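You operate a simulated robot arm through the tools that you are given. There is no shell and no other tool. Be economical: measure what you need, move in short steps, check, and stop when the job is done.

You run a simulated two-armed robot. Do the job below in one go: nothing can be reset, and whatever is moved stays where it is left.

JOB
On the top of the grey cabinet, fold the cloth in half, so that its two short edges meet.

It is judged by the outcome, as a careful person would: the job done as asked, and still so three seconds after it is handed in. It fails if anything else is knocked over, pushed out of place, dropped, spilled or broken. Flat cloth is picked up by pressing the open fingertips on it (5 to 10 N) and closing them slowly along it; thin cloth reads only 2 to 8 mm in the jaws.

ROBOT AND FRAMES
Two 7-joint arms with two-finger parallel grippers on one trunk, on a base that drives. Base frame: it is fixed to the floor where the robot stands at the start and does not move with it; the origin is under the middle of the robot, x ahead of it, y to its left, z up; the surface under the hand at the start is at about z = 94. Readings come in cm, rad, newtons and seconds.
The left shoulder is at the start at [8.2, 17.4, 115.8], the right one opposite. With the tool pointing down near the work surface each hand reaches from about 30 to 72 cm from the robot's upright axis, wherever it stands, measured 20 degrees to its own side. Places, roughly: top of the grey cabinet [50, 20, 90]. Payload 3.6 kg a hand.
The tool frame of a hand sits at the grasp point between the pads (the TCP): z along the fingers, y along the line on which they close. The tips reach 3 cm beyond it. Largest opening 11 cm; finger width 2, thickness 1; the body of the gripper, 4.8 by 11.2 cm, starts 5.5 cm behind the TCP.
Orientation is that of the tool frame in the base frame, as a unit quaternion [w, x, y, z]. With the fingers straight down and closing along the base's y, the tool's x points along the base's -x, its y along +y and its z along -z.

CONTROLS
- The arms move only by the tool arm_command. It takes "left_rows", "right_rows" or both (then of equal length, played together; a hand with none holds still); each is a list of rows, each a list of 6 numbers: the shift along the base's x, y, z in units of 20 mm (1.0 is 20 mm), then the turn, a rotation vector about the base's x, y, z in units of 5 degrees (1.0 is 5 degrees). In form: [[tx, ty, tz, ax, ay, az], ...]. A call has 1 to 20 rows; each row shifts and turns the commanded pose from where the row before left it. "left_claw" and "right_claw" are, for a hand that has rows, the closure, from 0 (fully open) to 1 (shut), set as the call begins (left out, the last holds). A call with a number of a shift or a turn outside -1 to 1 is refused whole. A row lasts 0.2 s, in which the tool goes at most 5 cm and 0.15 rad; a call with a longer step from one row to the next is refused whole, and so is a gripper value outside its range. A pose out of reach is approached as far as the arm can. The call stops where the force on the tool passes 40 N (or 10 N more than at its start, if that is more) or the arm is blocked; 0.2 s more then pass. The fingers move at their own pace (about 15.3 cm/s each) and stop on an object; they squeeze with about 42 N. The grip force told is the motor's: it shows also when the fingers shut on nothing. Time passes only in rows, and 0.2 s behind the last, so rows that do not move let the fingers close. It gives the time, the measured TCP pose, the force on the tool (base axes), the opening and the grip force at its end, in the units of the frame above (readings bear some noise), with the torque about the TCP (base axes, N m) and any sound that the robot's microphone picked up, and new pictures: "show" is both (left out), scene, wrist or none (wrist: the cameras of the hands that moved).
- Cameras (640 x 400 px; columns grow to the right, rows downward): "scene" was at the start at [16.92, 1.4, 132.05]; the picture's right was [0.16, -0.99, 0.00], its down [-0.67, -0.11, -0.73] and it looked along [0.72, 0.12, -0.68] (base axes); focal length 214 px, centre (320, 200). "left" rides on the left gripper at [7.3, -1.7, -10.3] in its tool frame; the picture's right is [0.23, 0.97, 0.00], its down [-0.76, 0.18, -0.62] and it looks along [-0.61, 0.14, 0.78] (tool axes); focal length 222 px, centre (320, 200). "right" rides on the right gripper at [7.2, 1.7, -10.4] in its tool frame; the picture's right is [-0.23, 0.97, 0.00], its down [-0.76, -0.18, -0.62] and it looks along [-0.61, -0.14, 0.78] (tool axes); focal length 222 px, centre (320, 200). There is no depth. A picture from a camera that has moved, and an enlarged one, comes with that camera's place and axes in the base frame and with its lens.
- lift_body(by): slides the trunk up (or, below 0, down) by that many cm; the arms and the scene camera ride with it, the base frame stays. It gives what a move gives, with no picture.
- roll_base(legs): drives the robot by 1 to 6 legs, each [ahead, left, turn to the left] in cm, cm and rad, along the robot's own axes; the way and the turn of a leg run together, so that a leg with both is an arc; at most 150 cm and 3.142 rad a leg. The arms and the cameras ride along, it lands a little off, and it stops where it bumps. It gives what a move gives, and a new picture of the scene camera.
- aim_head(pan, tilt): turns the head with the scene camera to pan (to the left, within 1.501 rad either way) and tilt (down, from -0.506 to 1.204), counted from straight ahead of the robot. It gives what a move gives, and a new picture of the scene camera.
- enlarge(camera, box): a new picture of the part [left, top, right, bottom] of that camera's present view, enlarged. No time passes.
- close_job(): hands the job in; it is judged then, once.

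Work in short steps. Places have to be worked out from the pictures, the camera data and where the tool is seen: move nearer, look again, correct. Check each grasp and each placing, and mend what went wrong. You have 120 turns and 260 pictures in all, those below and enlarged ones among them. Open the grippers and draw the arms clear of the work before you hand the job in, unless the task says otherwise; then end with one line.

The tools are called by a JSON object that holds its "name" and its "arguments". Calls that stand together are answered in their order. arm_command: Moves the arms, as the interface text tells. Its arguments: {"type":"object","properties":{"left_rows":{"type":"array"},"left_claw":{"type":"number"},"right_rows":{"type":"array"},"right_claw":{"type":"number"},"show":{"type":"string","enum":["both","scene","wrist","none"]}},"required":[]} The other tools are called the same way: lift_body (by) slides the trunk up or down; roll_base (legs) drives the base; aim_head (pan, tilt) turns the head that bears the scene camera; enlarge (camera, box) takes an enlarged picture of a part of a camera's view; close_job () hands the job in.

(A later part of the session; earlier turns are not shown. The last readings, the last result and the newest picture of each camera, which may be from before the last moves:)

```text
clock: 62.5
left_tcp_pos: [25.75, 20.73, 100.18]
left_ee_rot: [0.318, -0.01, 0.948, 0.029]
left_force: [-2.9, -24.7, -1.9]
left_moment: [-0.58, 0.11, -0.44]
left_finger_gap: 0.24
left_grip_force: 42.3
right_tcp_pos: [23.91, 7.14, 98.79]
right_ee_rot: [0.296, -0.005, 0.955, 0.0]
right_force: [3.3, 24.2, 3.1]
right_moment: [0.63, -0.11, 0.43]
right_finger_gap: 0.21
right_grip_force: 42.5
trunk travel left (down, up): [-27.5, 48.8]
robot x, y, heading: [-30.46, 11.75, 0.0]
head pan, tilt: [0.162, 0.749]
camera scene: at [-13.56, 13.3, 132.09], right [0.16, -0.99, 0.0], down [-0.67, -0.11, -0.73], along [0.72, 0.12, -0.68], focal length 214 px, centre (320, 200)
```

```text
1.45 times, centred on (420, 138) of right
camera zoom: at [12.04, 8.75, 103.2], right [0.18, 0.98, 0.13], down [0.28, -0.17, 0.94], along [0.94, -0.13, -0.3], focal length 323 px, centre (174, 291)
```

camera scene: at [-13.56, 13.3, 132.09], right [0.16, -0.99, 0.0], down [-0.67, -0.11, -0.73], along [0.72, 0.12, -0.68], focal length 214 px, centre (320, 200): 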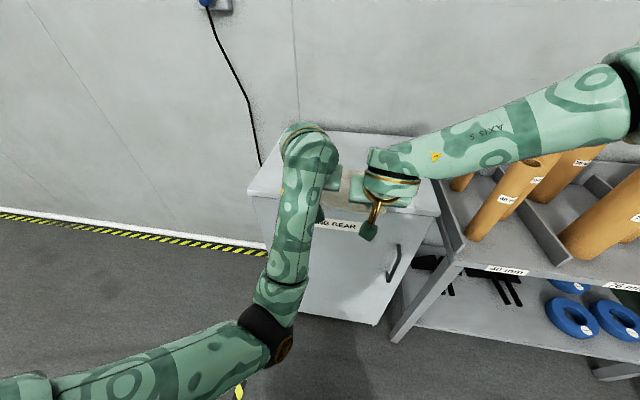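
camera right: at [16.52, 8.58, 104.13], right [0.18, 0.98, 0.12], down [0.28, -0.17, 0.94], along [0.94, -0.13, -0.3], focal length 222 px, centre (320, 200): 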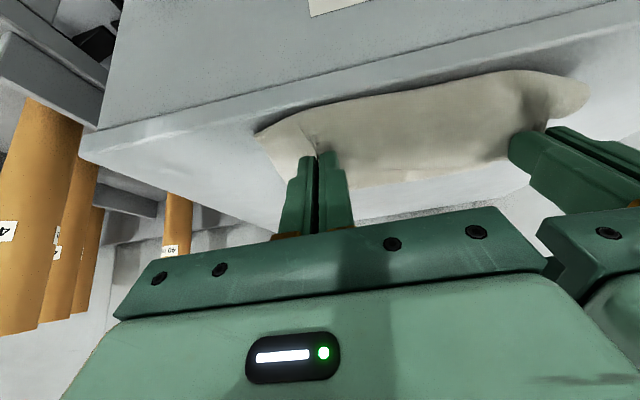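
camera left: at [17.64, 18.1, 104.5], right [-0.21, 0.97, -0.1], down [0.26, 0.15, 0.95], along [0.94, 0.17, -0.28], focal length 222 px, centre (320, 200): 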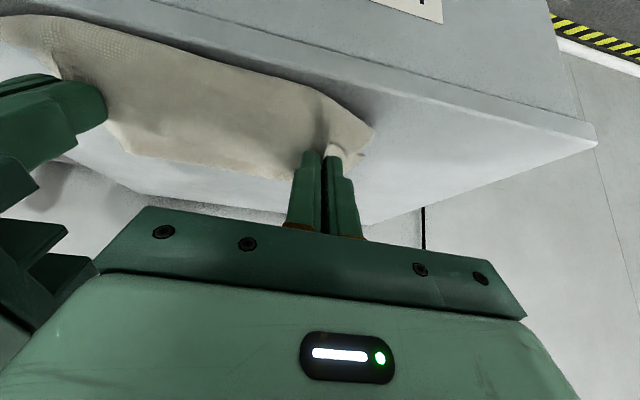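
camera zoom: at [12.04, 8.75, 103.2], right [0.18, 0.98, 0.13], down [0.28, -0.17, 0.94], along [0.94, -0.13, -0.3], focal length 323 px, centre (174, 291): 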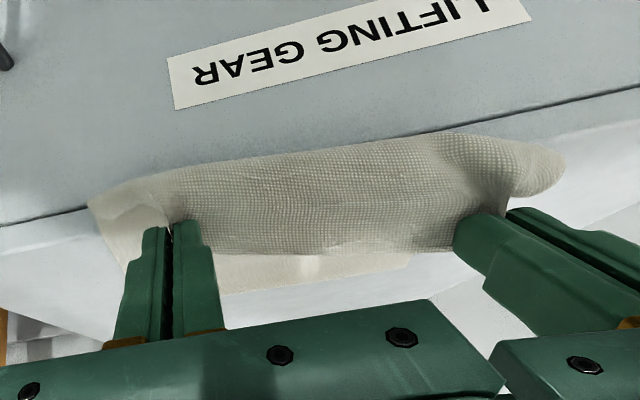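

The side tension is too high, so I bring the hands together slightly, then back off 4 cm more to straighten the sheet over the front edge.

{"name": "arm_command", "arguments": {"left_rows": [[0, -0.3, 0.3, 0, 0, 0], [0, -0.2, 0.2, 0, 0, 0]], "right_rows": [[0, 0.2, 0.3, 0, 0, 0], [0, 0.2, 0.2, 0, 0, 0]], "show": "none"}}

{"name": "roll_base", "arguments": {"legs": [[-4, 0, 0]]}}

{"name": "enlarge", "arguments": {"camera": "left", "box": [0, 0, 440, 275]}}

{"name": "enlarge", "arguments": {"camera": "right", "box": [200, 0, 640, 275]}}

```text
clock: 63.1
left_tcp_pos: [26.09, 20.61, 100.73]
left_ee_rot: [0.317, -0.013, 0.947, 0.041]
left_force: [-0.1, -2.1, 0.4]
left_moment: [-0.1, 0.01, -0.02]
left_finger_gap: 0.23
left_grip_force: 41.9
right_tcp_pos: [24.05, 7.9, 99.46]
right_ee_rot: [0.294, -0.004, 0.956, -0.001]
right_force: [0.0, 2.1, 0.6]
right_moment: [0.03, -0.02, 0.04]
right_finger_gap: 0.18
right_grip_force: 41.8
trunk travel left (down, up): [-27.5, 48.8]
robot x, y, heading: [-30.25, 11.81, 0.001]
head pan, tilt: [0.162, 0.749]
```

```text
clock: 64.0
left_tcp_pos: [21.96, 20.54, 100.98]
left_ee_rot: [0.32, -0.014, 0.946, 0.038]
left_force: [-1.0, -0.5, -0.3]
left_moment: [0.0, -0.02, -0.05]
left_finger_gap: 0.25
left_grip_force: 41.9
right_tcp_pos: [19.96, 7.87, 99.68]
right_ee_rot: [0.295, -0.005, 0.955, 0.0]
right_force: [0.3, 1.2, 0.4]
right_moment: [0.0, -0.02, 0.0]
right_finger_gap: 0.16
right_grip_force: 42.8
trunk travel left (down, up): [-27.5, 48.8]
robot x, y, heading: [-34.57, 11.86, -0.0]
head pan, tilt: [0.162, 0.749]
camera scene: at [-17.58, 13.29, 132.09], right [0.16, -0.99, 0.0], down [-0.67, -0.11, -0.73], along [0.72, 0.12, -0.68], focal length 214 px, centre (320, 200)
```

scene: 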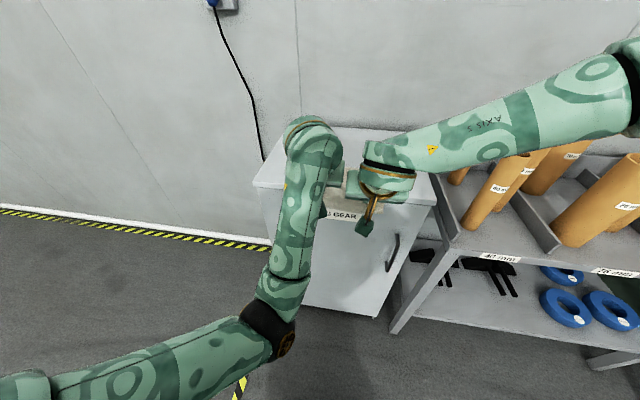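

```text
1.45 times, centred on (220, 138) of left
camera zoom: at [9.96, 17.96, 104.79], right [-0.23, 0.97, -0.08], down [0.22, 0.13, 0.97], along [0.95, 0.2, -0.24], focal length 323 px, centre (466, 291)
```

zoom: 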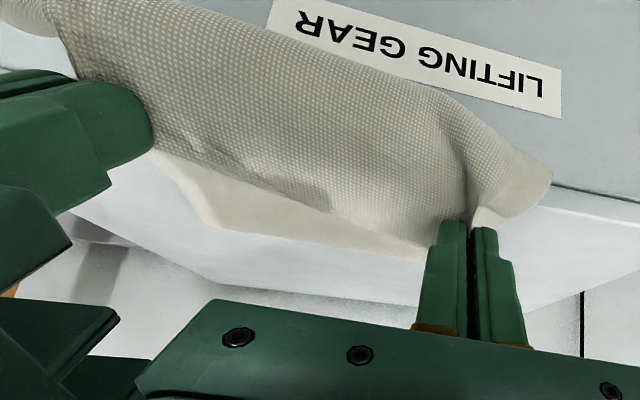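

```text
1.45 times, centred on (420, 138) of right
camera zoom: at [8.01, 9.5, 104.18], right [0.18, 0.98, 0.13], down [0.28, -0.17, 0.94], along [0.94, -0.13, -0.3], focal length 323 px, centre (174, 291)
```

zoom: 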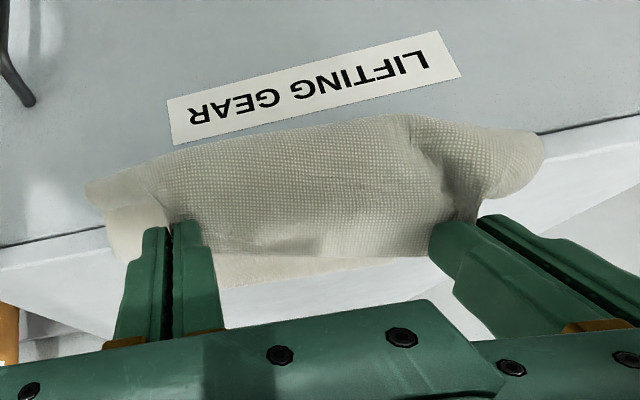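

Pulling just keeps rolling the fold toward me. Cleaner is to unfold the cloth fully, lay it flat again, then re-grip with the jaws closing across the edge, which doesn't twist it. I raise the trunk for elbow clearance and drive forward with the edge held high.

{"name": "lift_body", "arguments": {"by": 13}}

{"name": "roll_base", "arguments": {"legs": [[14, 0, 0]]}}

```text
clock: 65.6
left_tcp_pos: [22.39, 21.45, 113.97]
left_ee_rot: [0.32, -0.016, 0.946, 0.047]
left_force: [-4.1, -26.8, -2.0]
left_moment: [-0.72, 0.16, -0.5]
left_finger_gap: 0.24
left_grip_force: 41.9
right_tcp_pos: [20.06, 8.08, 112.49]
right_ee_rot: [0.295, -0.006, 0.955, 0.001]
right_force: [5.1, 26.6, 2.5]
right_moment: [0.66, -0.15, 0.47]
right_finger_gap: 0.22
right_grip_force: 41.8
trunk travel left (down, up): [-40.5, 35.8]
robot x, y, heading: [-34.16, 11.77, 0.0]
head pan, tilt: [0.162, 0.749]
```

```text
clock: 66.9
left_tcp_pos: [36.64, 21.34, 114.05]
left_ee_rot: [0.322, -0.016, 0.946, 0.046]
left_force: [-4.7, -25.5, -2.9]
left_moment: [-0.66, 0.17, -0.53]
left_finger_gap: 0.23
left_grip_force: 42.1
right_tcp_pos: [34.32, 8.05, 112.59]
right_ee_rot: [0.296, -0.005, 0.955, 0.001]
right_force: [4.9, 25.5, 2.4]
right_moment: [0.64, -0.15, 0.48]
right_finger_gap: 0.21
right_grip_force: 42.3
trunk travel left (down, up): [-40.5, 35.8]
robot x, y, heading: [-20.46, 11.93, -0.001]
head pan, tilt: [0.162, 0.749]
camera scene: at [-7.8, 13.29, 145.25], right [0.16, -0.99, 0.0], down [-0.67, -0.11, -0.73], along [0.72, 0.12, -0.68], focal length 214 px, centre (320, 200)
```

scene: 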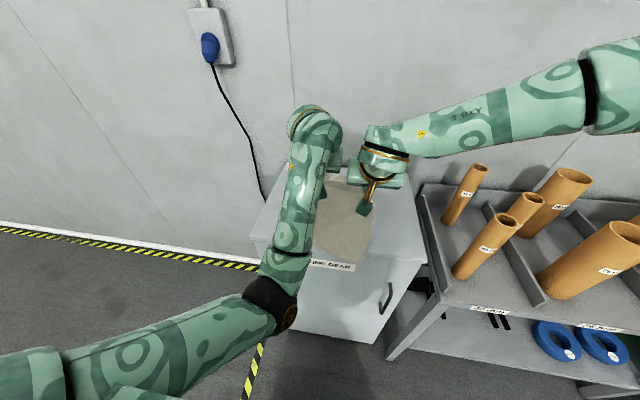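

Lifted fine, and the cloth is opening out. I relax the side tension, then carry the edge forward and reduce the tilt to vertical.

{"name": "arm_command", "arguments": {"left_rows": [[0.6, -0.3, 0, 0, 0.6, 0], [0.6, -0.3, 0, 0, 0.6, 0], [0.6, 0, -0.1, 0, 0.7, 0], [0.6, 0, -0.1, 0, 0.7, 0], [0.6, 0, -0.1, 0, 0.7, 0], [0.6, 0, -0.1, 0, 0.7, 0], [0.6, 0, -0.1, 0, 0.7, 0], [0.6, 0, -0.1, 0, 0.7, 0]], "right_rows": [[0.7, -0.1, 0, 0, 0.6, 0], [0.7, -0.1, 0, 0, 0.6, 0], [0.7, -0.1, 0, 0, 0.6, 0], [0.7, -0.1, 0, 0, 0.6, 0], [0.7, -0.1, 0, 0, 0.6, 0], [0.7, 0, 0, 0, 0.6, 0], [0.7, 0, 0, 0, 0.6, 0], [0.7, 0, 0, 0, 0.6, 0]], "show": "scene"}}

```text
clock: 68.7
left_tcp_pos: [45.5, 20.88, 113.08]
left_ee_rot: [0.098, -0.004, 0.994, 0.046]
left_force: [-1.7, -20.8, -0.8]
left_moment: [-0.66, 0.04, -0.11]
left_finger_gap: 0.22
left_grip_force: 42.0
left hand out of reach, approached as far as the arm can: row 8
right_tcp_pos: [44.35, 7.34, 112.59]
right_ee_rot: [0.102, -0.008, 0.995, 0.004]
right_force: [1.2, 21.1, 0.2]
right_moment: [0.63, -0.03, 0.14]
right_finger_gap: 0.19
right_grip_force: 41.9
right hand out of reach, approached as far as the arm can: row 8
trunk travel left (down, up): [-40.5, 35.8]
robot x, y, heading: [-20.55, 11.65, 0.001]
head pan, tilt: [0.162, 0.749]
camera scene: at [-7.95, 13.34, 145.26], right [0.16, -0.99, 0.0], down [-0.67, -0.11, -0.73], along [0.72, 0.12, -0.68], focal length 214 px, centre (320, 200)
```

scene: 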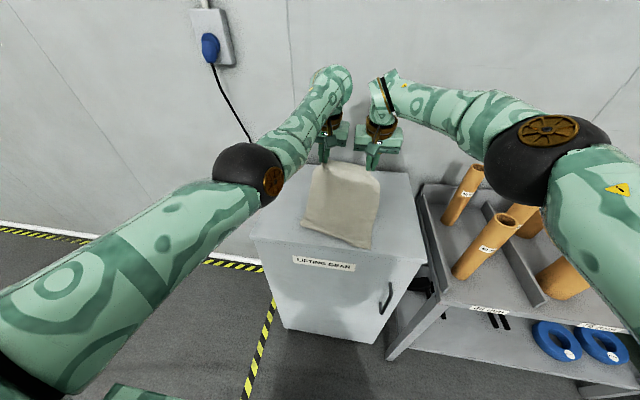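

The arms are back in a good extended posture. The lower edge has skewed slightly (left x≈35, right x≈29); I'll square it by pulling while laying out. I relax the tension and drive forward 12 cm.

{"name": "arm_command", "arguments": {"left_rows": [[0, -0.3, 0, 0, 0, 0], [0, -0.2, 0, 0, 0, 0]], "right_rows": [[0, 0.1, 0, 0, 0, 0], [0, 0.1, 0, 0, 0, 0]], "show": "none"}}

{"name": "roll_base", "arguments": {"legs": [[12, 0, 0]]}}

```text
clock: 69.3
left_tcp_pos: [45.54, 20.17, 112.88]
left_ee_rot: [0.092, -0.006, 0.994, 0.049]
left_force: [-1.2, -11.2, -0.2]
left_moment: [-0.39, 0.01, -0.12]
left_finger_gap: 0.26
left_grip_force: 42.5
right_tcp_pos: [43.94, 7.11, 112.52]
right_ee_rot: [0.091, -0.004, 0.996, 0.002]
right_force: [1.3, 11.6, -0.4]
right_moment: [0.33, 0.01, 0.05]
right_finger_gap: 0.21
right_grip_force: 41.7
right hand out of reach, approached as far as the arm can: row 2
trunk travel left (down, up): [-40.5, 35.8]
robot x, y, heading: [-20.16, 11.89, -0.005]
head pan, tilt: [0.162, 0.749]
```

```text
clock: 70.6
left_tcp_pos: [57.56, 20.06, 113.03]
left_ee_rot: [0.092, -0.006, 0.995, 0.049]
left_force: [-0.9, -8.7, 0.0]
left_moment: [-0.23, 0.01, -0.06]
left_finger_gap: 0.23
left_grip_force: 41.6
right_tcp_pos: [56.08, 7.02, 112.5]
right_ee_rot: [0.092, -0.004, 0.996, 0.003]
right_force: [0.6, 8.0, 0.2]
right_moment: [0.23, 0.04, 0.06]
right_finger_gap: 0.2
right_grip_force: 42.3
trunk travel left (down, up): [-40.5, 35.8]
robot x, y, heading: [-8.08, 11.98, 0.001]
head pan, tilt: [0.162, 0.749]
camera scene: at [4.2, 13.3, 145.25], right [0.16, -0.99, 0.0], down [-0.67, -0.11, -0.73], along [0.72, 0.12, -0.68], focal length 214 px, centre (320, 200)
```

scene: 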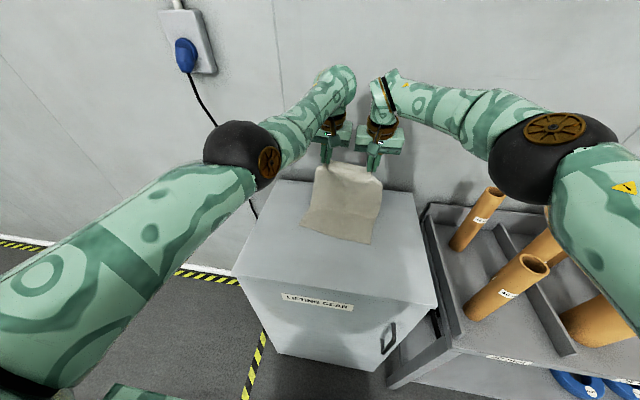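

Better idea: hang the cloth fully from this edge. Then I touch its bottom edge down at x≈56, lay the lower half toward me, reverse, and lay the upper half forward on top. That way the pinch orientation is right, and the edges meet wherever I place the held edge. I even up the hands and raise the trunk to hang it.

{"name": "arm_command", "arguments": {"left_rows": [[-0.4, -0.1, -0.1, -0.5, 0.5, 0], [-0.4, -0.1, -0.1, -0.4, 0.5, 0]], "right_rows": [[0, 0, 0, 0, 0.5, 0], [0, 0, 0, 0, 0.5, 0]], "show": "none"}}

{"name": "lift_body", "arguments": {"by": 17}}

{"name": "aim_head", "arguments": {"pan": 0.05, "tilt": 0.85}}

```text
clock: 71.2
left_tcp_pos: [55.83, 19.32, 112.53]
left_ee_rot: [0.047, -0.006, 0.999, 0.008]
left_force: [-2.5, -21.4, -1.3]
left_moment: [-0.61, 0.09, -0.09]
left_finger_gap: 0.25
left_grip_force: 41.9
right_tcp_pos: [54.11, 5.57, 111.97]
right_ee_rot: [0.048, -0.006, 0.999, 0.006]
right_force: [2.6, 19.8, 0.0]
right_moment: [0.64, -0.1, 0.11]
right_finger_gap: 0.17
right_grip_force: 41.5
right hand out of reach, approached as far as the arm can: row 1, 2
trunk travel left (down, up): [-40.5, 35.8]
robot x, y, heading: [-8.3, 12.1, 0.002]
head pan, tilt: [0.162, 0.749]
```

```text
clock: 73.1
left_tcp_pos: [54.77, 19.4, 132.48]
left_ee_rot: [0.073, -0.005, 0.997, 0.005]
left_force: [-3.2, -35.0, -0.2]
left_moment: [-1.04, 0.12, -0.13]
left_finger_gap: 0.25
left_grip_force: 41.9
right_tcp_pos: [53.02, 5.35, 132.4]
right_ee_rot: [0.077, -0.003, 0.997, 0.004]
right_force: [3.7, 33.5, 0.9]
right_moment: [1.04, -0.11, 0.23]
right_finger_gap: 0.18
right_grip_force: 42.4
trunk travel left (down, up): [-57.5, 18.8]
robot x, y, heading: [-7.7, 11.81, 0.0]
head pan, tilt: [0.162, 0.749]
```

```text
clock: 73.8
left_tcp_pos: [54.82, 19.45, 132.49]
left_ee_rot: [0.073, -0.006, 0.997, 0.006]
left_force: [-3.4, -33.7, 0.2]
left_moment: [-1.05, 0.09, -0.12]
left_finger_gap: 0.28
left_grip_force: 42.6
right_tcp_pos: [52.95, 5.33, 132.39]
right_ee_rot: [0.076, -0.003, 0.997, 0.004]
right_force: [3.3, 34.3, -0.7]
right_moment: [1.04, -0.1, 0.22]
right_finger_gap: 0.21
right_grip_force: 41.9
trunk travel left (down, up): [-57.5, 18.8]
robot x, y, heading: [-8.16, 11.83, -0.002]
head pan, tilt: [0.051, 0.85]
camera scene: at [0.99, 12.36, 161.55], right [0.05, -1.0, 0.0], down [-0.75, -0.04, -0.66], along [0.66, 0.03, -0.75], focal length 214 px, centre (320, 200)
```

scene: 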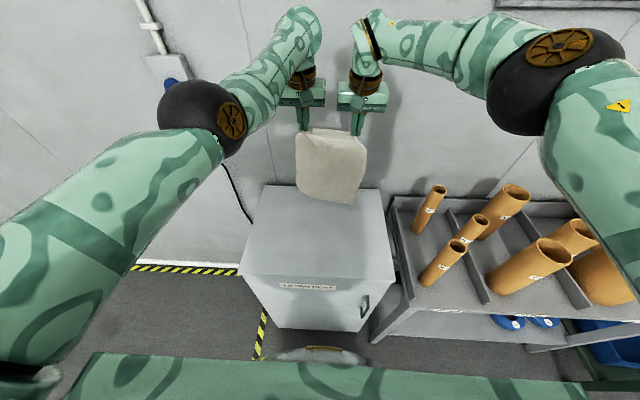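

The cloth hangs free, but there are 34 N between the hands. I bring the hands closer and level in x, then drive forward 3 cm.

{"name": "arm_command", "arguments": {"left_rows": [[-0.3, -0.2, 0, 0, 0.3, 0], [-0.3, -0.2, 0, 0, 0.3, 0], [-0.3, 0, 0, 0, 0.3, 0]], "right_rows": [[0, 0.2, 0, 0, 0.3, 0], [0, 0.15, 0, 0, 0.3, 0], [0, 0, 0, 0, 0.3, 0]], "show": "none"}}

{"name": "roll_base", "arguments": {"legs": [[3, 0, 0]]}}

{"name": "enlarge", "arguments": {"camera": "scene", "box": [220, 80, 420, 205]}}

```text
clock: 74.6
left_tcp_pos: [52.93, 19.05, 132.59]
left_ee_rot: [0.034, -0.006, 0.999, 0.01]
left_force: [0.9, -19.6, -0.8]
left_moment: [-0.63, -0.03, -0.03]
left_finger_gap: 0.23
left_grip_force: 42.0
right_tcp_pos: [53.07, 5.18, 132.48]
right_ee_rot: [0.078, -0.002, 0.997, 0.003]
right_force: [-1.1, 19.5, 0.0]
right_moment: [0.59, 0.04, 0.16]
right_finger_gap: 0.19
right_grip_force: 42.1
right hand out of reach, approached as far as the arm can: row 1, 2
trunk travel left (down, up): [-57.5, 18.8]
robot x, y, heading: [-8.07, 11.79, -0.005]
head pan, tilt: [0.051, 0.85]
```

```text
clock: 75.4
left_tcp_pos: [55.13, 18.84, 132.87]
left_ee_rot: [0.038, -0.006, 0.999, 0.01]
left_force: [0.0, -18.0, -0.2]
left_moment: [-0.55, -0.09, -0.01]
left_finger_gap: 0.23
left_grip_force: 41.6
right_tcp_pos: [55.13, 5.32, 132.9]
right_ee_rot: [0.081, -0.002, 0.997, 0.005]
right_force: [-1.0, 16.8, 0.5]
right_moment: [0.55, -0.01, 0.1]
right_finger_gap: 0.2
right_grip_force: 42.1
trunk travel left (down, up): [-57.5, 18.8]
robot x, y, heading: [-5.18, 11.74, -0.003]
head pan, tilt: [0.051, 0.85]
camera scene: at [3.01, 12.33, 161.61], right [0.05, -1.0, 0.0], down [-0.75, -0.04, -0.66], along [0.66, 0.03, -0.75], focal length 214 px, centre (320, 200)
```

scene: 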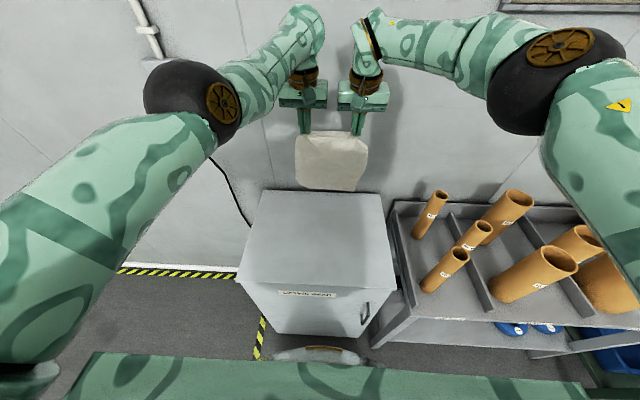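

```text
3.20 times, centred on (320, 142) of scene
camera zoom: at [3.01, 12.33, 161.61], right [0.05, -1.0, 0.0], down [-0.75, -0.04, -0.66], along [0.66, 0.03, -0.75], focal length 686 px, centre (320, 384)
```

zoom: 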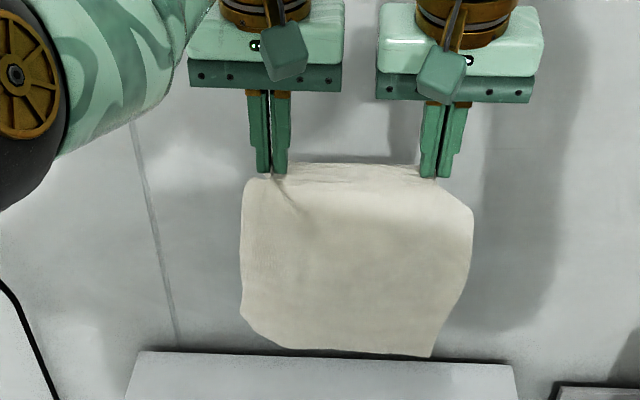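

The cloth hangs well, roughly level. I lower the trunk 7 cm so the bottom edge comes near the cabinet top, and look.

{"name": "lift_body", "arguments": {"by": -7}}

{"name": "enlarge", "arguments": {"camera": "scene", "box": [220, 100, 420, 225]}}

{"name": "enlarge", "arguments": {"camera": "left", "box": [0, 0, 640, 400]}}

```text
clock: 76.5
left_tcp_pos: [56.02, 18.84, 125.29]
left_ee_rot: [0.03, -0.007, 0.999, 0.009]
left_force: [0.3, -11.4, 0.1]
left_moment: [-0.37, -0.04, 0.01]
left_finger_gap: 0.21
left_grip_force: 42.0
right_tcp_pos: [55.86, 5.32, 125.61]
right_ee_rot: [0.079, -0.002, 0.997, 0.003]
right_force: [-0.5, 11.5, 0.5]
right_moment: [0.33, -0.03, 0.1]
right_finger_gap: 0.21
right_grip_force: 41.5
trunk travel left (down, up): [-50.5, 25.8]
robot x, y, heading: [-5.17, 12.03, -0.002]
head pan, tilt: [0.051, 0.85]
```

```text
3.20 times, centred on (320, 162) of scene
camera zoom: at [4.46, 12.35, 154.54], right [0.05, -1.0, 0.0], down [-0.75, -0.04, -0.66], along [0.66, 0.03, -0.75], focal length 686 px, centre (320, 320)
```

zoom: 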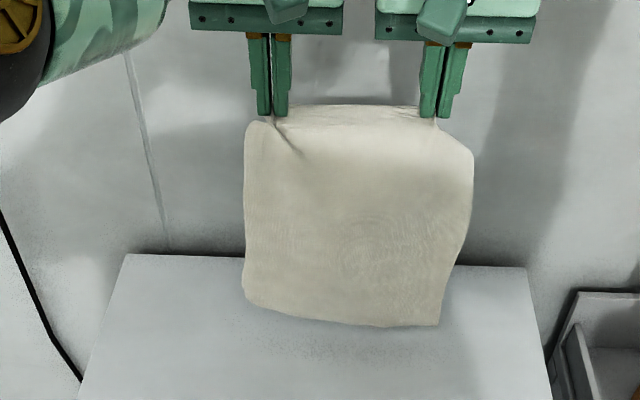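

```text
1.00 times, centred on (320, 200) of left (not enlarged: the box is as wide or as high as the picture)
camera zoom: at [48.14, 16.86, 135.14], right [-0.24, 0.97, 0.0], down [0.72, 0.17, 0.67], along [0.65, 0.16, -0.74], focal length 222 px, centre (320, 200)
```

zoom: 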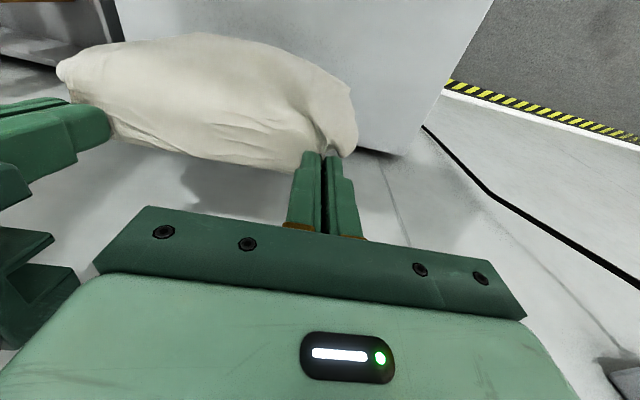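

The bottom edge is about at the surface at x≈57. I start laying the lower half toward me, at first mostly downward so the edge settles.

{"name": "arm_command", "arguments": {"left_rows": [[-0.2, -0.05, -0.6, 0, 0, 0], [-0.3, -0.05, -0.6, 0, 0, 0], [-0.5, 0, -0.5, 0, 0, 0], [-0.5, 0, -0.5, 0, 0, 0], [-0.5, 0, -0.5, 0, 0, 0], [-0.5, 0, -0.5, 0, 0, 0]], "right_rows": [[-0.2, 0.05, -0.6, 0, 0, 0], [-0.3, 0.05, -0.6, 0, 0, 0], [-0.5, 0, -0.5, 0, 0, 0], [-0.5, 0, -0.5, 0, 0, 0], [-0.5, 0, -0.5, 0, 0, 0], [-0.5, 0, -0.5, 0, 0, 0]], "show": "none"}}

{"name": "enlarge", "arguments": {"camera": "scene", "box": [220, 100, 420, 225]}}

{"name": "enlarge", "arguments": {"camera": "left", "box": [0, 0, 640, 400]}}

```text
clock: 77.9
left_tcp_pos: [55.79, 17.14, 118.82]
left_ee_rot: [0.03, -0.007, 0.999, 0.011]
left_force: [-0.6, -0.6, 0.5]
left_moment: [0.03, -0.01, 0.0]
left_finger_gap: 0.24
left_grip_force: 41.9
left hand out of reach, approached as far as the arm can: row 1, 2, 3, 4, 5, 6
right_tcp_pos: [50.85, 5.51, 118.98]
right_ee_rot: [0.078, -0.002, 0.997, 0.005]
right_force: [-0.2, -0.7, 0.1]
right_moment: [-0.04, 0.0, -0.03]
right_finger_gap: 0.17
right_grip_force: 42.0
trunk travel left (down, up): [-50.5, 25.8]
robot x, y, heading: [-5.08, 11.99, 0.0]
head pan, tilt: [0.051, 0.85]
```

```text
3.20 times, centred on (320, 162) of scene
camera zoom: at [4.63, 12.32, 154.52], right [0.05, -1.0, 0.0], down [-0.75, -0.04, -0.66], along [0.66, 0.03, -0.75], focal length 686 px, centre (320, 320)
```

zoom: 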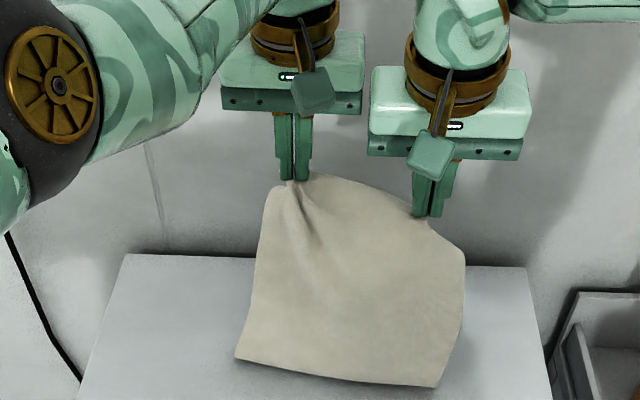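

```text
1.00 times, centred on (320, 200) of left (not enlarged: the box is as wide or as high as the picture)
camera zoom: at [47.93, 15.14, 128.74], right [-0.24, 0.97, 0.01], down [0.72, 0.17, 0.67], along [0.65, 0.17, -0.74], focal length 222 px, centre (320, 200)
```

zoom: 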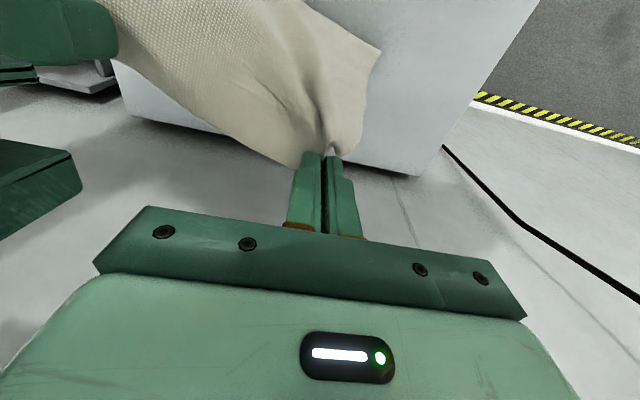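

The left arm got stuck at a joint limit and the bottom edge swung the wrong way. I'll lay the cloth flat again, near edge around x≈34, release, and restart with clean arm postures. First I even the hands, raise, and drive back.

{"name": "arm_command", "arguments": {"left_rows": [[0, 0.2, 0, 0, 0, 0], [0, 0.2, 0, 0, 0, 0], [0, 0.2, 0, 0, 0, 0], [0, 0, 0, 0, 0, 0], [0, 0, 0, 0, 0, 0], [0, 0, 0, 0, 0, 0]], "right_rows": [[0.4, 0, 0, 0, 0, 0], [0.4, 0, 0, 0, 0, 0], [0.4, 0, 0, 0, 0, 0], [0.4, 0, 0, 0, 0, 0], [0.4, 0, 0, 0, 0, 0], [0.4, 0, 0, 0, 0, 0]], "show": "none"}}

{"name": "lift_body", "arguments": {"by": 11}}

{"name": "roll_base", "arguments": {"legs": [[-18, 0, 0]]}}

```text
clock: 79.3
left_tcp_pos: [56.17, 18.32, 118.81]
left_ee_rot: [0.028, -0.006, 1.0, 0.011]
left_force: [0.2, -0.1, 0.7]
left_moment: [0.04, 0.01, -0.01]
left_finger_gap: 0.24
left_grip_force: 41.9
left hand out of reach, approached as far as the arm can: row 3
right_tcp_pos: [55.67, 5.36, 119.13]
right_ee_rot: [0.078, -0.002, 0.997, 0.003]
right_force: [0.5, 0.6, -0.8]
right_moment: [-0.03, -0.02, 0.03]
right_finger_gap: 0.2
right_grip_force: 41.7
trunk travel left (down, up): [-50.5, 25.8]
robot x, y, heading: [-5.06, 11.92, -0.004]
head pan, tilt: [0.051, 0.85]
```

```text
clock: 80.7
left_tcp_pos: [56.02, 18.37, 130.64]
left_ee_rot: [0.035, -0.007, 0.999, 0.01]
left_force: [0.7, -0.7, -0.6]
left_moment: [0.02, -0.01, 0.02]
left_finger_gap: 0.23
left_grip_force: 42.4
right_tcp_pos: [55.61, 5.52, 130.03]
right_ee_rot: [0.078, -0.002, 0.997, 0.004]
right_force: [0.0, -0.4, -0.5]
right_moment: [0.01, 0.0, -0.02]
right_finger_gap: 0.18
right_grip_force: 41.9
trunk travel left (down, up): [-61.5, 14.8]
robot x, y, heading: [-5.57, 12.2, 0.001]
head pan, tilt: [0.051, 0.85]
```

```text
clock: 82.2
left_tcp_pos: [37.95, 18.37, 130.49]
left_ee_rot: [0.035, -0.007, 0.999, 0.01]
left_force: [0.2, 0.0, -0.2]
left_moment: [0.04, 0.02, -0.01]
left_finger_gap: 0.23
left_grip_force: 42.0
right_tcp_pos: [37.85, 5.37, 130.03]
right_ee_rot: [0.078, 0.0, 0.997, 0.003]
right_force: [0.3, 0.2, -0.8]
right_moment: [-0.04, 0.01, -0.01]
right_finger_gap: 0.19
right_grip_force: 41.7
trunk travel left (down, up): [-61.5, 14.8]
robot x, y, heading: [-23.59, 11.7, 0.003]
head pan, tilt: [0.051, 0.85]
camera scene: at [-14.2, 12.35, 165.55], right [0.05, -1.0, 0.0], down [-0.75, -0.04, -0.66], along [0.66, 0.03, -0.75], focal length 214 px, centre (320, 200)
```

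scene: 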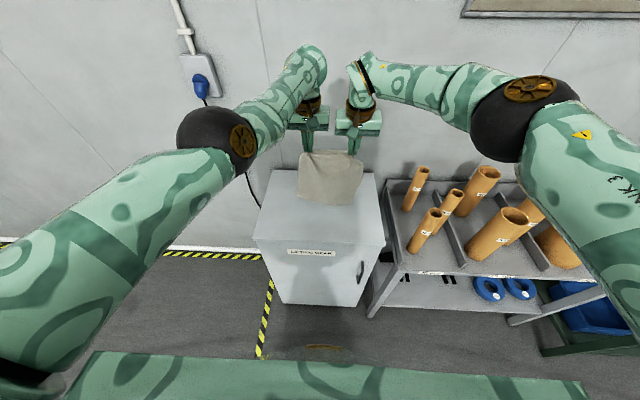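

The hang is good and tension-free. The base and trunk alone can lay it flat without moving the arms: I touch down, then go down and forward in small steps.

{"name": "roll_base", "arguments": {"legs": [[-2, 0, 0]]}}

{"name": "lift_body", "arguments": {"by": -8}}

{"name": "roll_base", "arguments": {"legs": [[5, 0, 0]]}}

{"name": "lift_body", "arguments": {"by": -6}}

{"name": "roll_base", "arguments": {"legs": [[6, 0, 0]]}}

{"name": "lift_body", "arguments": {"by": -6}}

{"name": "roll_base", "arguments": {"legs": [[6, 0, 0]]}}

```text
clock: 83.0
left_tcp_pos: [36.3, 18.26, 130.45]
left_ee_rot: [0.034, -0.007, 0.999, 0.011]
left_force: [0.3, -0.3, -0.8]
left_moment: [0.03, 0.0, -0.01]
left_finger_gap: 0.23
left_grip_force: 42.2
right_tcp_pos: [36.07, 5.33, 129.92]
right_ee_rot: [0.076, 0.0, 0.997, 0.003]
right_force: [0.3, 0.9, 0.1]
right_moment: [0.02, 0.02, -0.03]
right_finger_gap: 0.23
right_grip_force: 41.8
trunk travel left (down, up): [-61.5, 14.8]
robot x, y, heading: [-25.13, 11.65, 0.002]
head pan, tilt: [0.051, 0.85]
camera scene: at [-15.91, 12.34, 165.53], right [0.05, -1.0, 0.0], down [-0.75, -0.04, -0.66], along [0.66, 0.03, -0.75], focal length 214 px, centre (320, 200)
```

scene: 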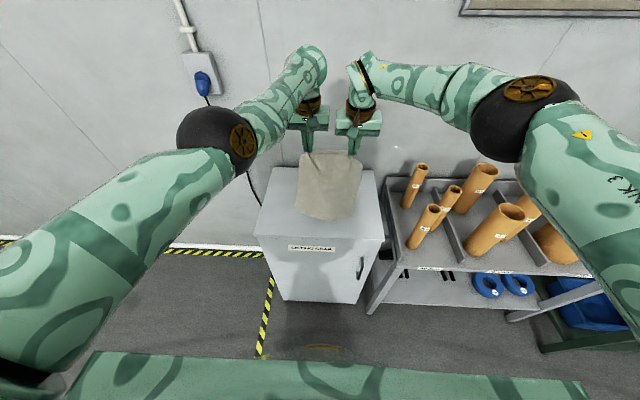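

```text
clock: 84.2
left_tcp_pos: [35.9, 18.36, 122.66]
left_ee_rot: [0.036, -0.007, 0.999, 0.011]
left_force: [-0.1, 0.0, -0.1]
left_moment: [-0.02, 0.01, 0.0]
left_finger_gap: 0.24
left_grip_force: 41.6
right_tcp_pos: [35.76, 5.53, 122.2]
right_ee_rot: [0.078, -0.001, 0.997, 0.003]
right_force: [-0.5, 0.3, 0.2]
right_moment: [-0.01, -0.02, 0.0]
right_finger_gap: 0.21
right_grip_force: 41.8
trunk travel left (down, up): [-53.5, 22.8]
robot x, y, heading: [-25.48, 12.1, 0.001]
head pan, tilt: [0.051, 0.85]
```

```text
clock: 85.1
left_tcp_pos: [39.98, 18.17, 123.19]
left_ee_rot: [0.039, -0.006, 0.999, 0.011]
left_force: [-1.5, 0.3, -0.3]
left_moment: [0.07, -0.09, 0.01]
left_finger_gap: 0.23
left_grip_force: 42.3
right_tcp_pos: [39.6, 5.31, 122.65]
right_ee_rot: [0.082, -0.001, 0.997, 0.003]
right_force: [-1.9, 1.1, 0.3]
right_moment: [-0.01, -0.04, 0.02]
right_finger_gap: 0.18
right_grip_force: 42.2
trunk travel left (down, up): [-53.5, 22.8]
robot x, y, heading: [-20.37, 11.96, 0.0]
head pan, tilt: [0.051, 0.85]
camera scene: at [-12.01, 12.26, 157.63], right [0.05, -1.0, 0.0], down [-0.75, -0.04, -0.67], along [0.66, 0.03, -0.75], focal length 214 px, centre (320, 200)
```

scene: 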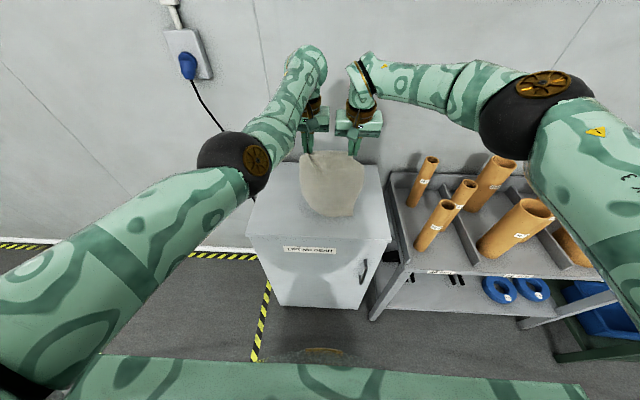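

```text
clock: 86.1
left_tcp_pos: [40.67, 18.27, 116.8]
left_ee_rot: [0.037, -0.007, 0.999, 0.01]
left_force: [0.0, -1.0, 0.1]
left_moment: [0.02, -0.03, 0.0]
left_finger_gap: 0.23
left_grip_force: 41.2
right_tcp_pos: [40.45, 5.34, 116.39]
right_ee_rot: [0.08, -0.002, 0.997, 0.003]
right_force: [-0.2, 0.4, 1.0]
right_moment: [0.0, -0.03, 0.01]
right_finger_gap: 0.21
right_grip_force: 42.1
trunk travel left (down, up): [-47.5, 28.8]
robot x, y, heading: [-20.32, 12.36, -0.006]
head pan, tilt: [0.051, 0.85]
```

```text
clock: 87.1
left_tcp_pos: [46.42, 18.17, 116.75]
left_ee_rot: [0.037, -0.006, 0.999, 0.01]
left_force: [0.2, 0.4, -1.1]
left_moment: [0.0, -0.02, -0.05]
left_finger_gap: 0.23
left_grip_force: 42.5
right_tcp_pos: [46.21, 5.38, 116.44]
right_ee_rot: [0.08, -0.001, 0.997, 0.004]
right_force: [0.4, -1.0, 0.4]
right_moment: [-0.01, -0.05, 0.02]
right_finger_gap: 0.2
right_grip_force: 41.9
trunk travel left (down, up): [-47.5, 28.8]
robot x, y, heading: [-14.4, 11.86, 0.001]
head pan, tilt: [0.051, 0.85]
camera scene: at [-4.33, 12.32, 151.53], right [0.05, -1.0, 0.0], down [-0.75, -0.04, -0.66], along [0.66, 0.03, -0.75], focal length 214 px, centre (320, 200)
```

scene: 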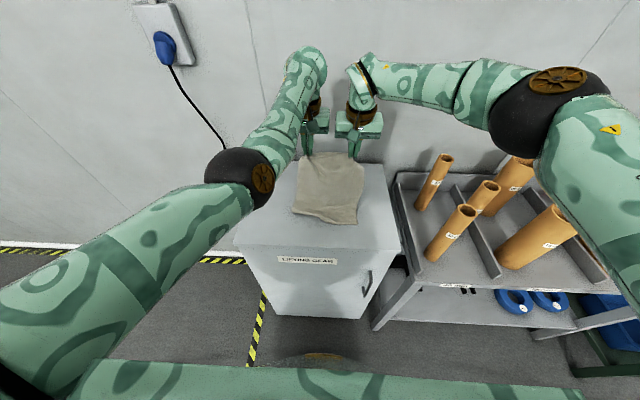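

```text
clock: 88.1
left_tcp_pos: [46.58, 18.17, 110.77]
left_ee_rot: [0.037, -0.007, 0.999, 0.011]
left_force: [-0.5, -0.1, -0.2]
left_moment: [-0.02, -0.02, 0.03]
left_finger_gap: 0.25
left_grip_force: 41.7
right_tcp_pos: [46.42, 5.4, 110.25]
right_ee_rot: [0.08, -0.002, 0.997, 0.003]
right_force: [-1.0, -0.3, 0.2]
right_moment: [-0.02, -0.01, -0.01]
right_finger_gap: 0.21
right_grip_force: 41.7
trunk travel left (down, up): [-41.5, 34.8]
robot x, y, heading: [-14.43, 11.9, -0.001]
head pan, tilt: [0.051, 0.85]
```

```text
clock: 89.0
left_tcp_pos: [52.73, 18.28, 110.58]
left_ee_rot: [0.037, -0.006, 0.999, 0.01]
left_force: [0.5, -0.3, 0.0]
left_moment: [-0.03, 0.0, -0.01]
left_finger_gap: 0.22
left_grip_force: 42.2
right_tcp_pos: [52.45, 5.4, 110.26]
right_ee_rot: [0.079, 0.0, 0.997, 0.003]
right_force: [-0.5, 0.7, -0.5]
right_moment: [0.01, 0.03, -0.02]
right_finger_gap: 0.19
right_grip_force: 41.7
trunk travel left (down, up): [-41.5, 34.8]
robot x, y, heading: [-8.46, 11.84, -0.001]
head pan, tilt: [0.051, 0.85]
camera scene: at [3.2, 12.32, 145.47], right [0.05, -1.0, 0.0], down [-0.75, -0.04, -0.66], along [0.66, 0.03, -0.75], focal length 214 px, centre (320, 200)
```

scene: 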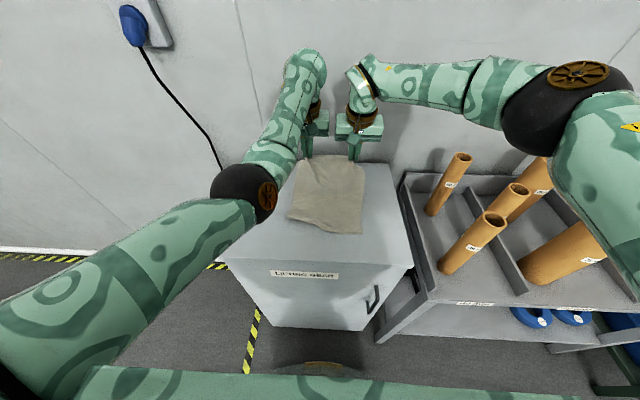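

The sheet hangs evenly between matched hands, so I can do the fold with base and trunk moves alone. I raise it clear, go forward, touch the bottom edge down, and this time move back toward me first so the bottom edge trails on the far side.

{"name": "lift_body", "arguments": {"by": 20}}

{"name": "roll_base", "arguments": {"legs": [[6, 0, 0]]}}

{"name": "lift_body", "arguments": {"by": -5}}

{"name": "enlarge", "arguments": {"camera": "scene", "box": [220, 100, 420, 225]}}

```text
clock: 91.2
left_tcp_pos: [52.82, 18.12, 130.6]
left_ee_rot: [0.036, -0.006, 0.999, 0.01]
left_force: [0.3, 0.2, 0.2]
left_moment: [0.0, 0.01, 0.01]
left_finger_gap: 0.23
left_grip_force: 42.1
right_tcp_pos: [52.32, 5.36, 130.27]
right_ee_rot: [0.078, -0.002, 0.997, 0.003]
right_force: [0.4, -0.8, -0.1]
right_moment: [-0.04, 0.01, -0.01]
right_finger_gap: 0.15
right_grip_force: 42.6
trunk travel left (down, up): [-61.5, 14.8]
robot x, y, heading: [-8.67, 12.07, -0.004]
head pan, tilt: [0.051, 0.85]
```

```text
clock: 92.2
left_tcp_pos: [57.66, 17.81, 131.34]
left_ee_rot: [0.041, -0.006, 0.999, 0.01]
left_force: [-1.2, 0.4, 0.4]
left_moment: [0.03, -0.15, -0.03]
left_finger_gap: 0.21
left_grip_force: 42.0
right_tcp_pos: [57.02, 5.28, 130.88]
right_ee_rot: [0.085, -0.001, 0.996, 0.004]
right_force: [-0.4, -0.1, -0.4]
right_moment: [0.0, -0.05, 0.01]
right_finger_gap: 0.17
right_grip_force: 42.1
trunk travel left (down, up): [-61.5, 14.8]
robot x, y, heading: [-2.36, 11.49, -0.002]
head pan, tilt: [0.051, 0.85]
camera scene: at [5.04, 12.18, 165.65], right [0.05, -1.0, 0.0], down [-0.74, -0.04, -0.67], along [0.67, 0.03, -0.75], focal length 214 px, centre (320, 200)
```

scene: 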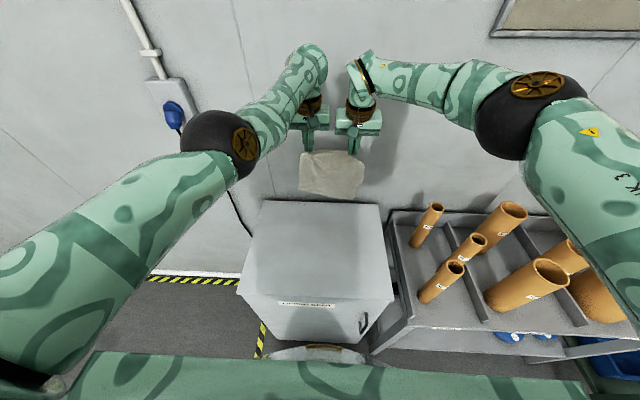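

```text
clock: 93.1
left_tcp_pos: [58.96, 17.96, 125.61]
left_ee_rot: [0.036, -0.006, 0.999, 0.01]
left_force: [-0.2, -0.7, -0.3]
left_moment: [-0.03, -0.01, 0.0]
left_finger_gap: 0.24
left_grip_force: 41.7
right_tcp_pos: [58.53, 5.28, 125.28]
right_ee_rot: [0.079, -0.001, 0.997, 0.005]
right_force: [-0.1, 0.5, -0.2]
right_moment: [0.0, 0.02, -0.04]
right_finger_gap: 0.21
right_grip_force: 41.9
trunk travel left (down, up): [-56.5, 19.8]
robot x, y, heading: [-2.6, 11.57, -0.008]
head pan, tilt: [0.051, 0.85]
```

```text
3.20 times, centred on (320, 162) of scene
camera zoom: at [6.98, 12.27, 160.54], right [0.05, -1.0, 0.0], down [-0.75, -0.04, -0.66], along [0.66, 0.03, -0.75], focal length 686 px, centre (320, 320)
```

zoom: 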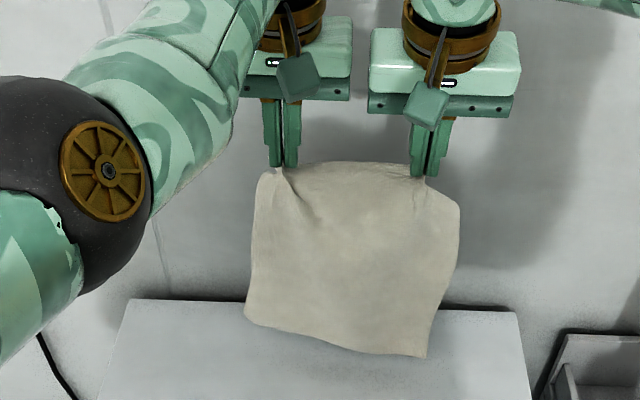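

The bottom edge hangs about 4 cm higher at the left than at the right. I lower the left hand 4 cm to level it and check.

{"name": "arm_command", "arguments": {"left_rows": [[0, 0, -0.5, 0, 0, 0], [0, 0, -0.5, 0, 0, 0], [0, 0, -0.5, 0, 0, 0], [0, 0, -0.5, 0, 0, 0]], "show": "wrist"}}

{"name": "enlarge", "arguments": {"camera": "scene", "box": [220, 100, 420, 225]}}

{"name": "enlarge", "arguments": {"camera": "right", "box": [200, 20, 520, 220]}}

```text
clock: 94.1
left_tcp_pos: [58.73, 17.92, 121.87]
left_ee_rot: [0.038, -0.005, 0.999, 0.01]
left_force: [-0.3, -2.1, 1.3]
left_moment: [-0.1, 0.01, 0.0]
left_finger_gap: 0.23
left_grip_force: 41.7
right_tcp_pos: [58.29, 5.44, 125.37]
right_ee_rot: [0.079, -0.002, 0.997, 0.005]
right_force: [-0.3, 3.5, -0.8]
right_moment: [0.05, 0.0, 0.06]
right_finger_gap: 0.19
right_grip_force: 42.2
trunk travel left (down, up): [-56.5, 19.8]
robot x, y, heading: [-2.29, 11.52, -0.011]
head pan, tilt: [0.051, 0.85]
camera left: at [50.68, 15.98, 131.47], right [-0.24, 0.97, 0.0], down [0.71, 0.17, 0.68], along [0.66, 0.16, -0.73], focal length 222 px, centre (320, 200)
```

left: 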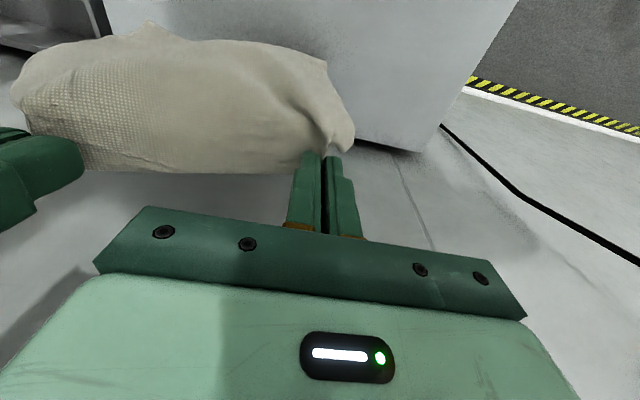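

```text
3.20 times, centred on (320, 162) of scene
camera zoom: at [6.86, 12.29, 160.54], right [0.05, -1.0, 0.0], down [-0.75, -0.04, -0.66], along [0.66, 0.03, -0.75], focal length 686 px, centre (320, 320)
```

zoom: 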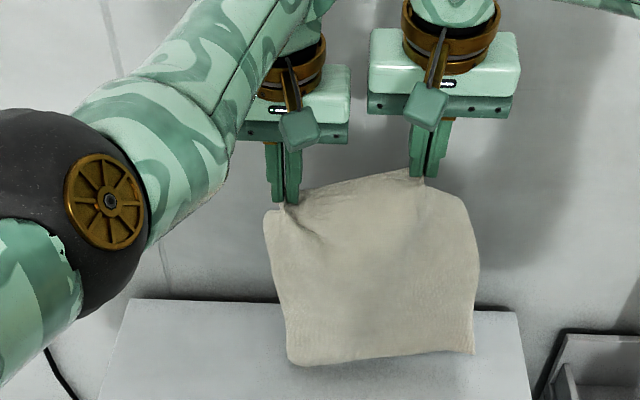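

```text
2.00 times, centred on (360, 120) of right
camera zoom: at [49.46, 6.95, 134.47], right [0.22, 0.97, 0.04], down [0.65, -0.18, 0.73], along [0.72, -0.13, -0.68], focal length 444 px, centre (240, 360)
```

zoom: 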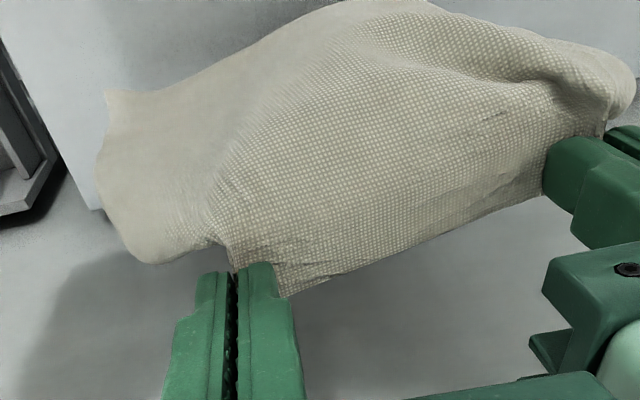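

I over-corrected slightly, so I raise the left 1.4 cm. Then I begin: back 7, down 8, back 7, and check.

{"name": "arm_command", "arguments": {"left_rows": [[0, 0, 0.35, 0, 0, 0], [0, 0, 0.35, 0, 0, 0]], "show": "none"}}

{"name": "roll_base", "arguments": {"legs": [[-7, 0, 0]]}}

{"name": "lift_body", "arguments": {"by": -7}}

{"name": "enlarge", "arguments": {"camera": "scene", "box": [220, 100, 420, 225]}}

```text
clock: 94.7
left_tcp_pos: [58.72, 18.01, 123.24]
left_ee_rot: [0.037, -0.006, 0.999, 0.011]
left_force: [0.6, -0.9, 0.1]
left_moment: [-0.01, 0.03, -0.01]
left_finger_gap: 0.24
left_grip_force: 42.6
right_tcp_pos: [58.2, 5.36, 125.4]
right_ee_rot: [0.078, -0.001, 0.997, 0.004]
right_force: [-0.7, -0.4, -0.9]
right_moment: [0.0, 0.02, -0.02]
right_finger_gap: 0.25
right_grip_force: 41.6
trunk travel left (down, up): [-56.5, 19.8]
robot x, y, heading: [-2.55, 11.77, -0.001]
head pan, tilt: [0.051, 0.85]
```

```text
clock: 95.7
left_tcp_pos: [51.77, 17.95, 123.15]
left_ee_rot: [0.038, -0.006, 0.999, 0.01]
left_force: [0.4, -0.3, -0.8]
left_moment: [0.03, -0.02, 0.0]
left_finger_gap: 0.22
left_grip_force: 41.9
right_tcp_pos: [51.2, 5.29, 125.32]
right_ee_rot: [0.08, -0.002, 0.997, 0.004]
right_force: [-0.1, 0.4, -0.7]
right_moment: [0.0, 0.01, 0.0]
right_finger_gap: 0.18
right_grip_force: 42.2
trunk travel left (down, up): [-56.5, 19.8]
robot x, y, heading: [-9.75, 12.31, -0.003]
head pan, tilt: [0.051, 0.85]
camera scene: at [-0.23, 12.29, 160.54], right [0.05, -1.0, 0.0], down [-0.75, -0.04, -0.66], along [0.66, 0.03, -0.75], focal length 214 px, centre (320, 200)
```

scene: 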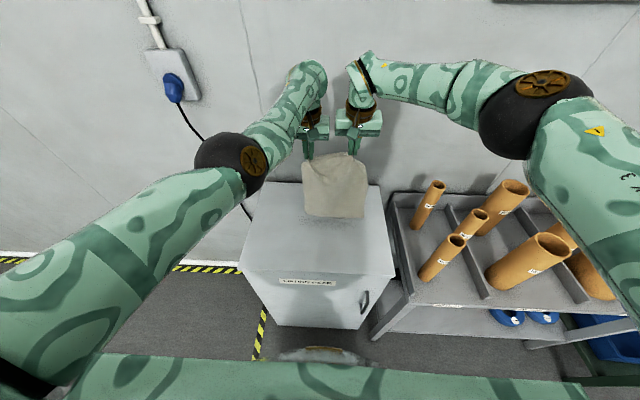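

```text
clock: 96.8
left_tcp_pos: [51.63, 18.06, 116.17]
left_ee_rot: [0.037, -0.005, 0.999, 0.01]
left_force: [-0.3, 0.4, 1.1]
left_moment: [0.01, -0.02, -0.02]
left_finger_gap: 0.26
left_grip_force: 41.9
right_tcp_pos: [51.21, 5.37, 118.44]
right_ee_rot: [0.08, -0.001, 0.997, 0.004]
right_force: [0.3, 0.1, 0.6]
right_moment: [-0.04, 0.02, 0.01]
right_finger_gap: 0.21
right_grip_force: 42.2
trunk travel left (down, up): [-49.5, 26.8]
robot x, y, heading: [-9.11, 12.01, -0.0]
head pan, tilt: [0.051, 0.85]
```

```text
3.20 times, centred on (320, 162) of scene
camera zoom: at [0.53, 12.3, 153.53], right [0.05, -1.0, 0.0], down [-0.75, -0.04, -0.66], along [0.66, 0.03, -0.75], focal length 686 px, centre (320, 320)
```

zoom: 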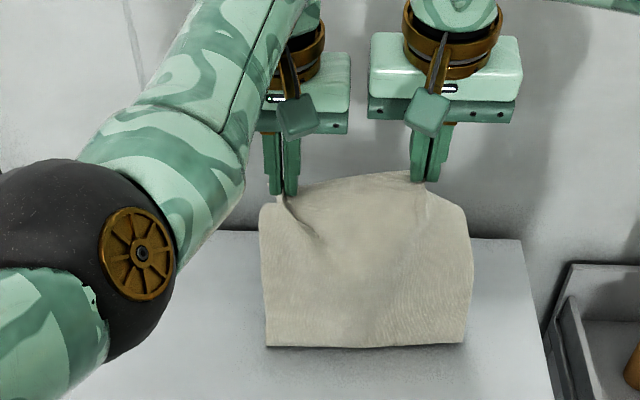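

The bottom looks level now. I check from the wrist camera whether the lower part really trails to the far side.

{"name": "enlarge", "arguments": {"camera": "right", "box": [100, 0, 640, 250]}}

{"name": "enlarge", "arguments": {"camera": "left", "box": [0, 0, 500, 250]}}

```text
1.19 times, centred on (370, 125) of right
camera zoom: at [42.37, 6.91, 127.56], right [0.22, 0.97, 0.04], down [0.65, -0.18, 0.74], along [0.72, -0.13, -0.68], focal length 263 px, centre (261, 289)
```

zoom: 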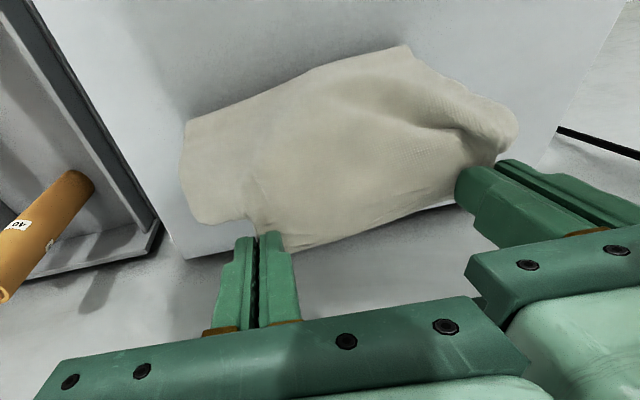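

```text
1.28 times, centred on (250, 125) of left
camera zoom: at [43.6, 16.01, 125.98], right [-0.24, 0.97, 0.0], down [0.71, 0.17, 0.68], along [0.66, 0.16, -0.73], focal length 284 px, centre (410, 296)
```

zoom: 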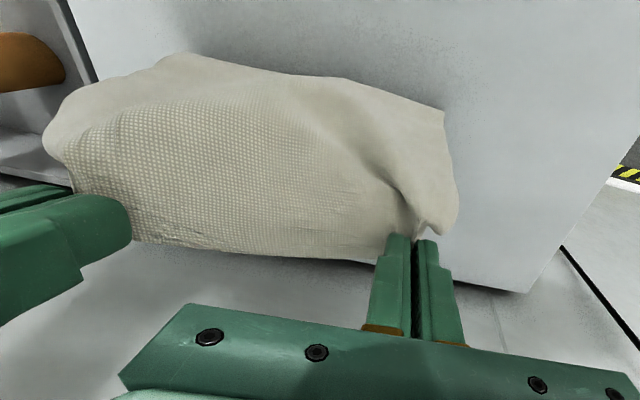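

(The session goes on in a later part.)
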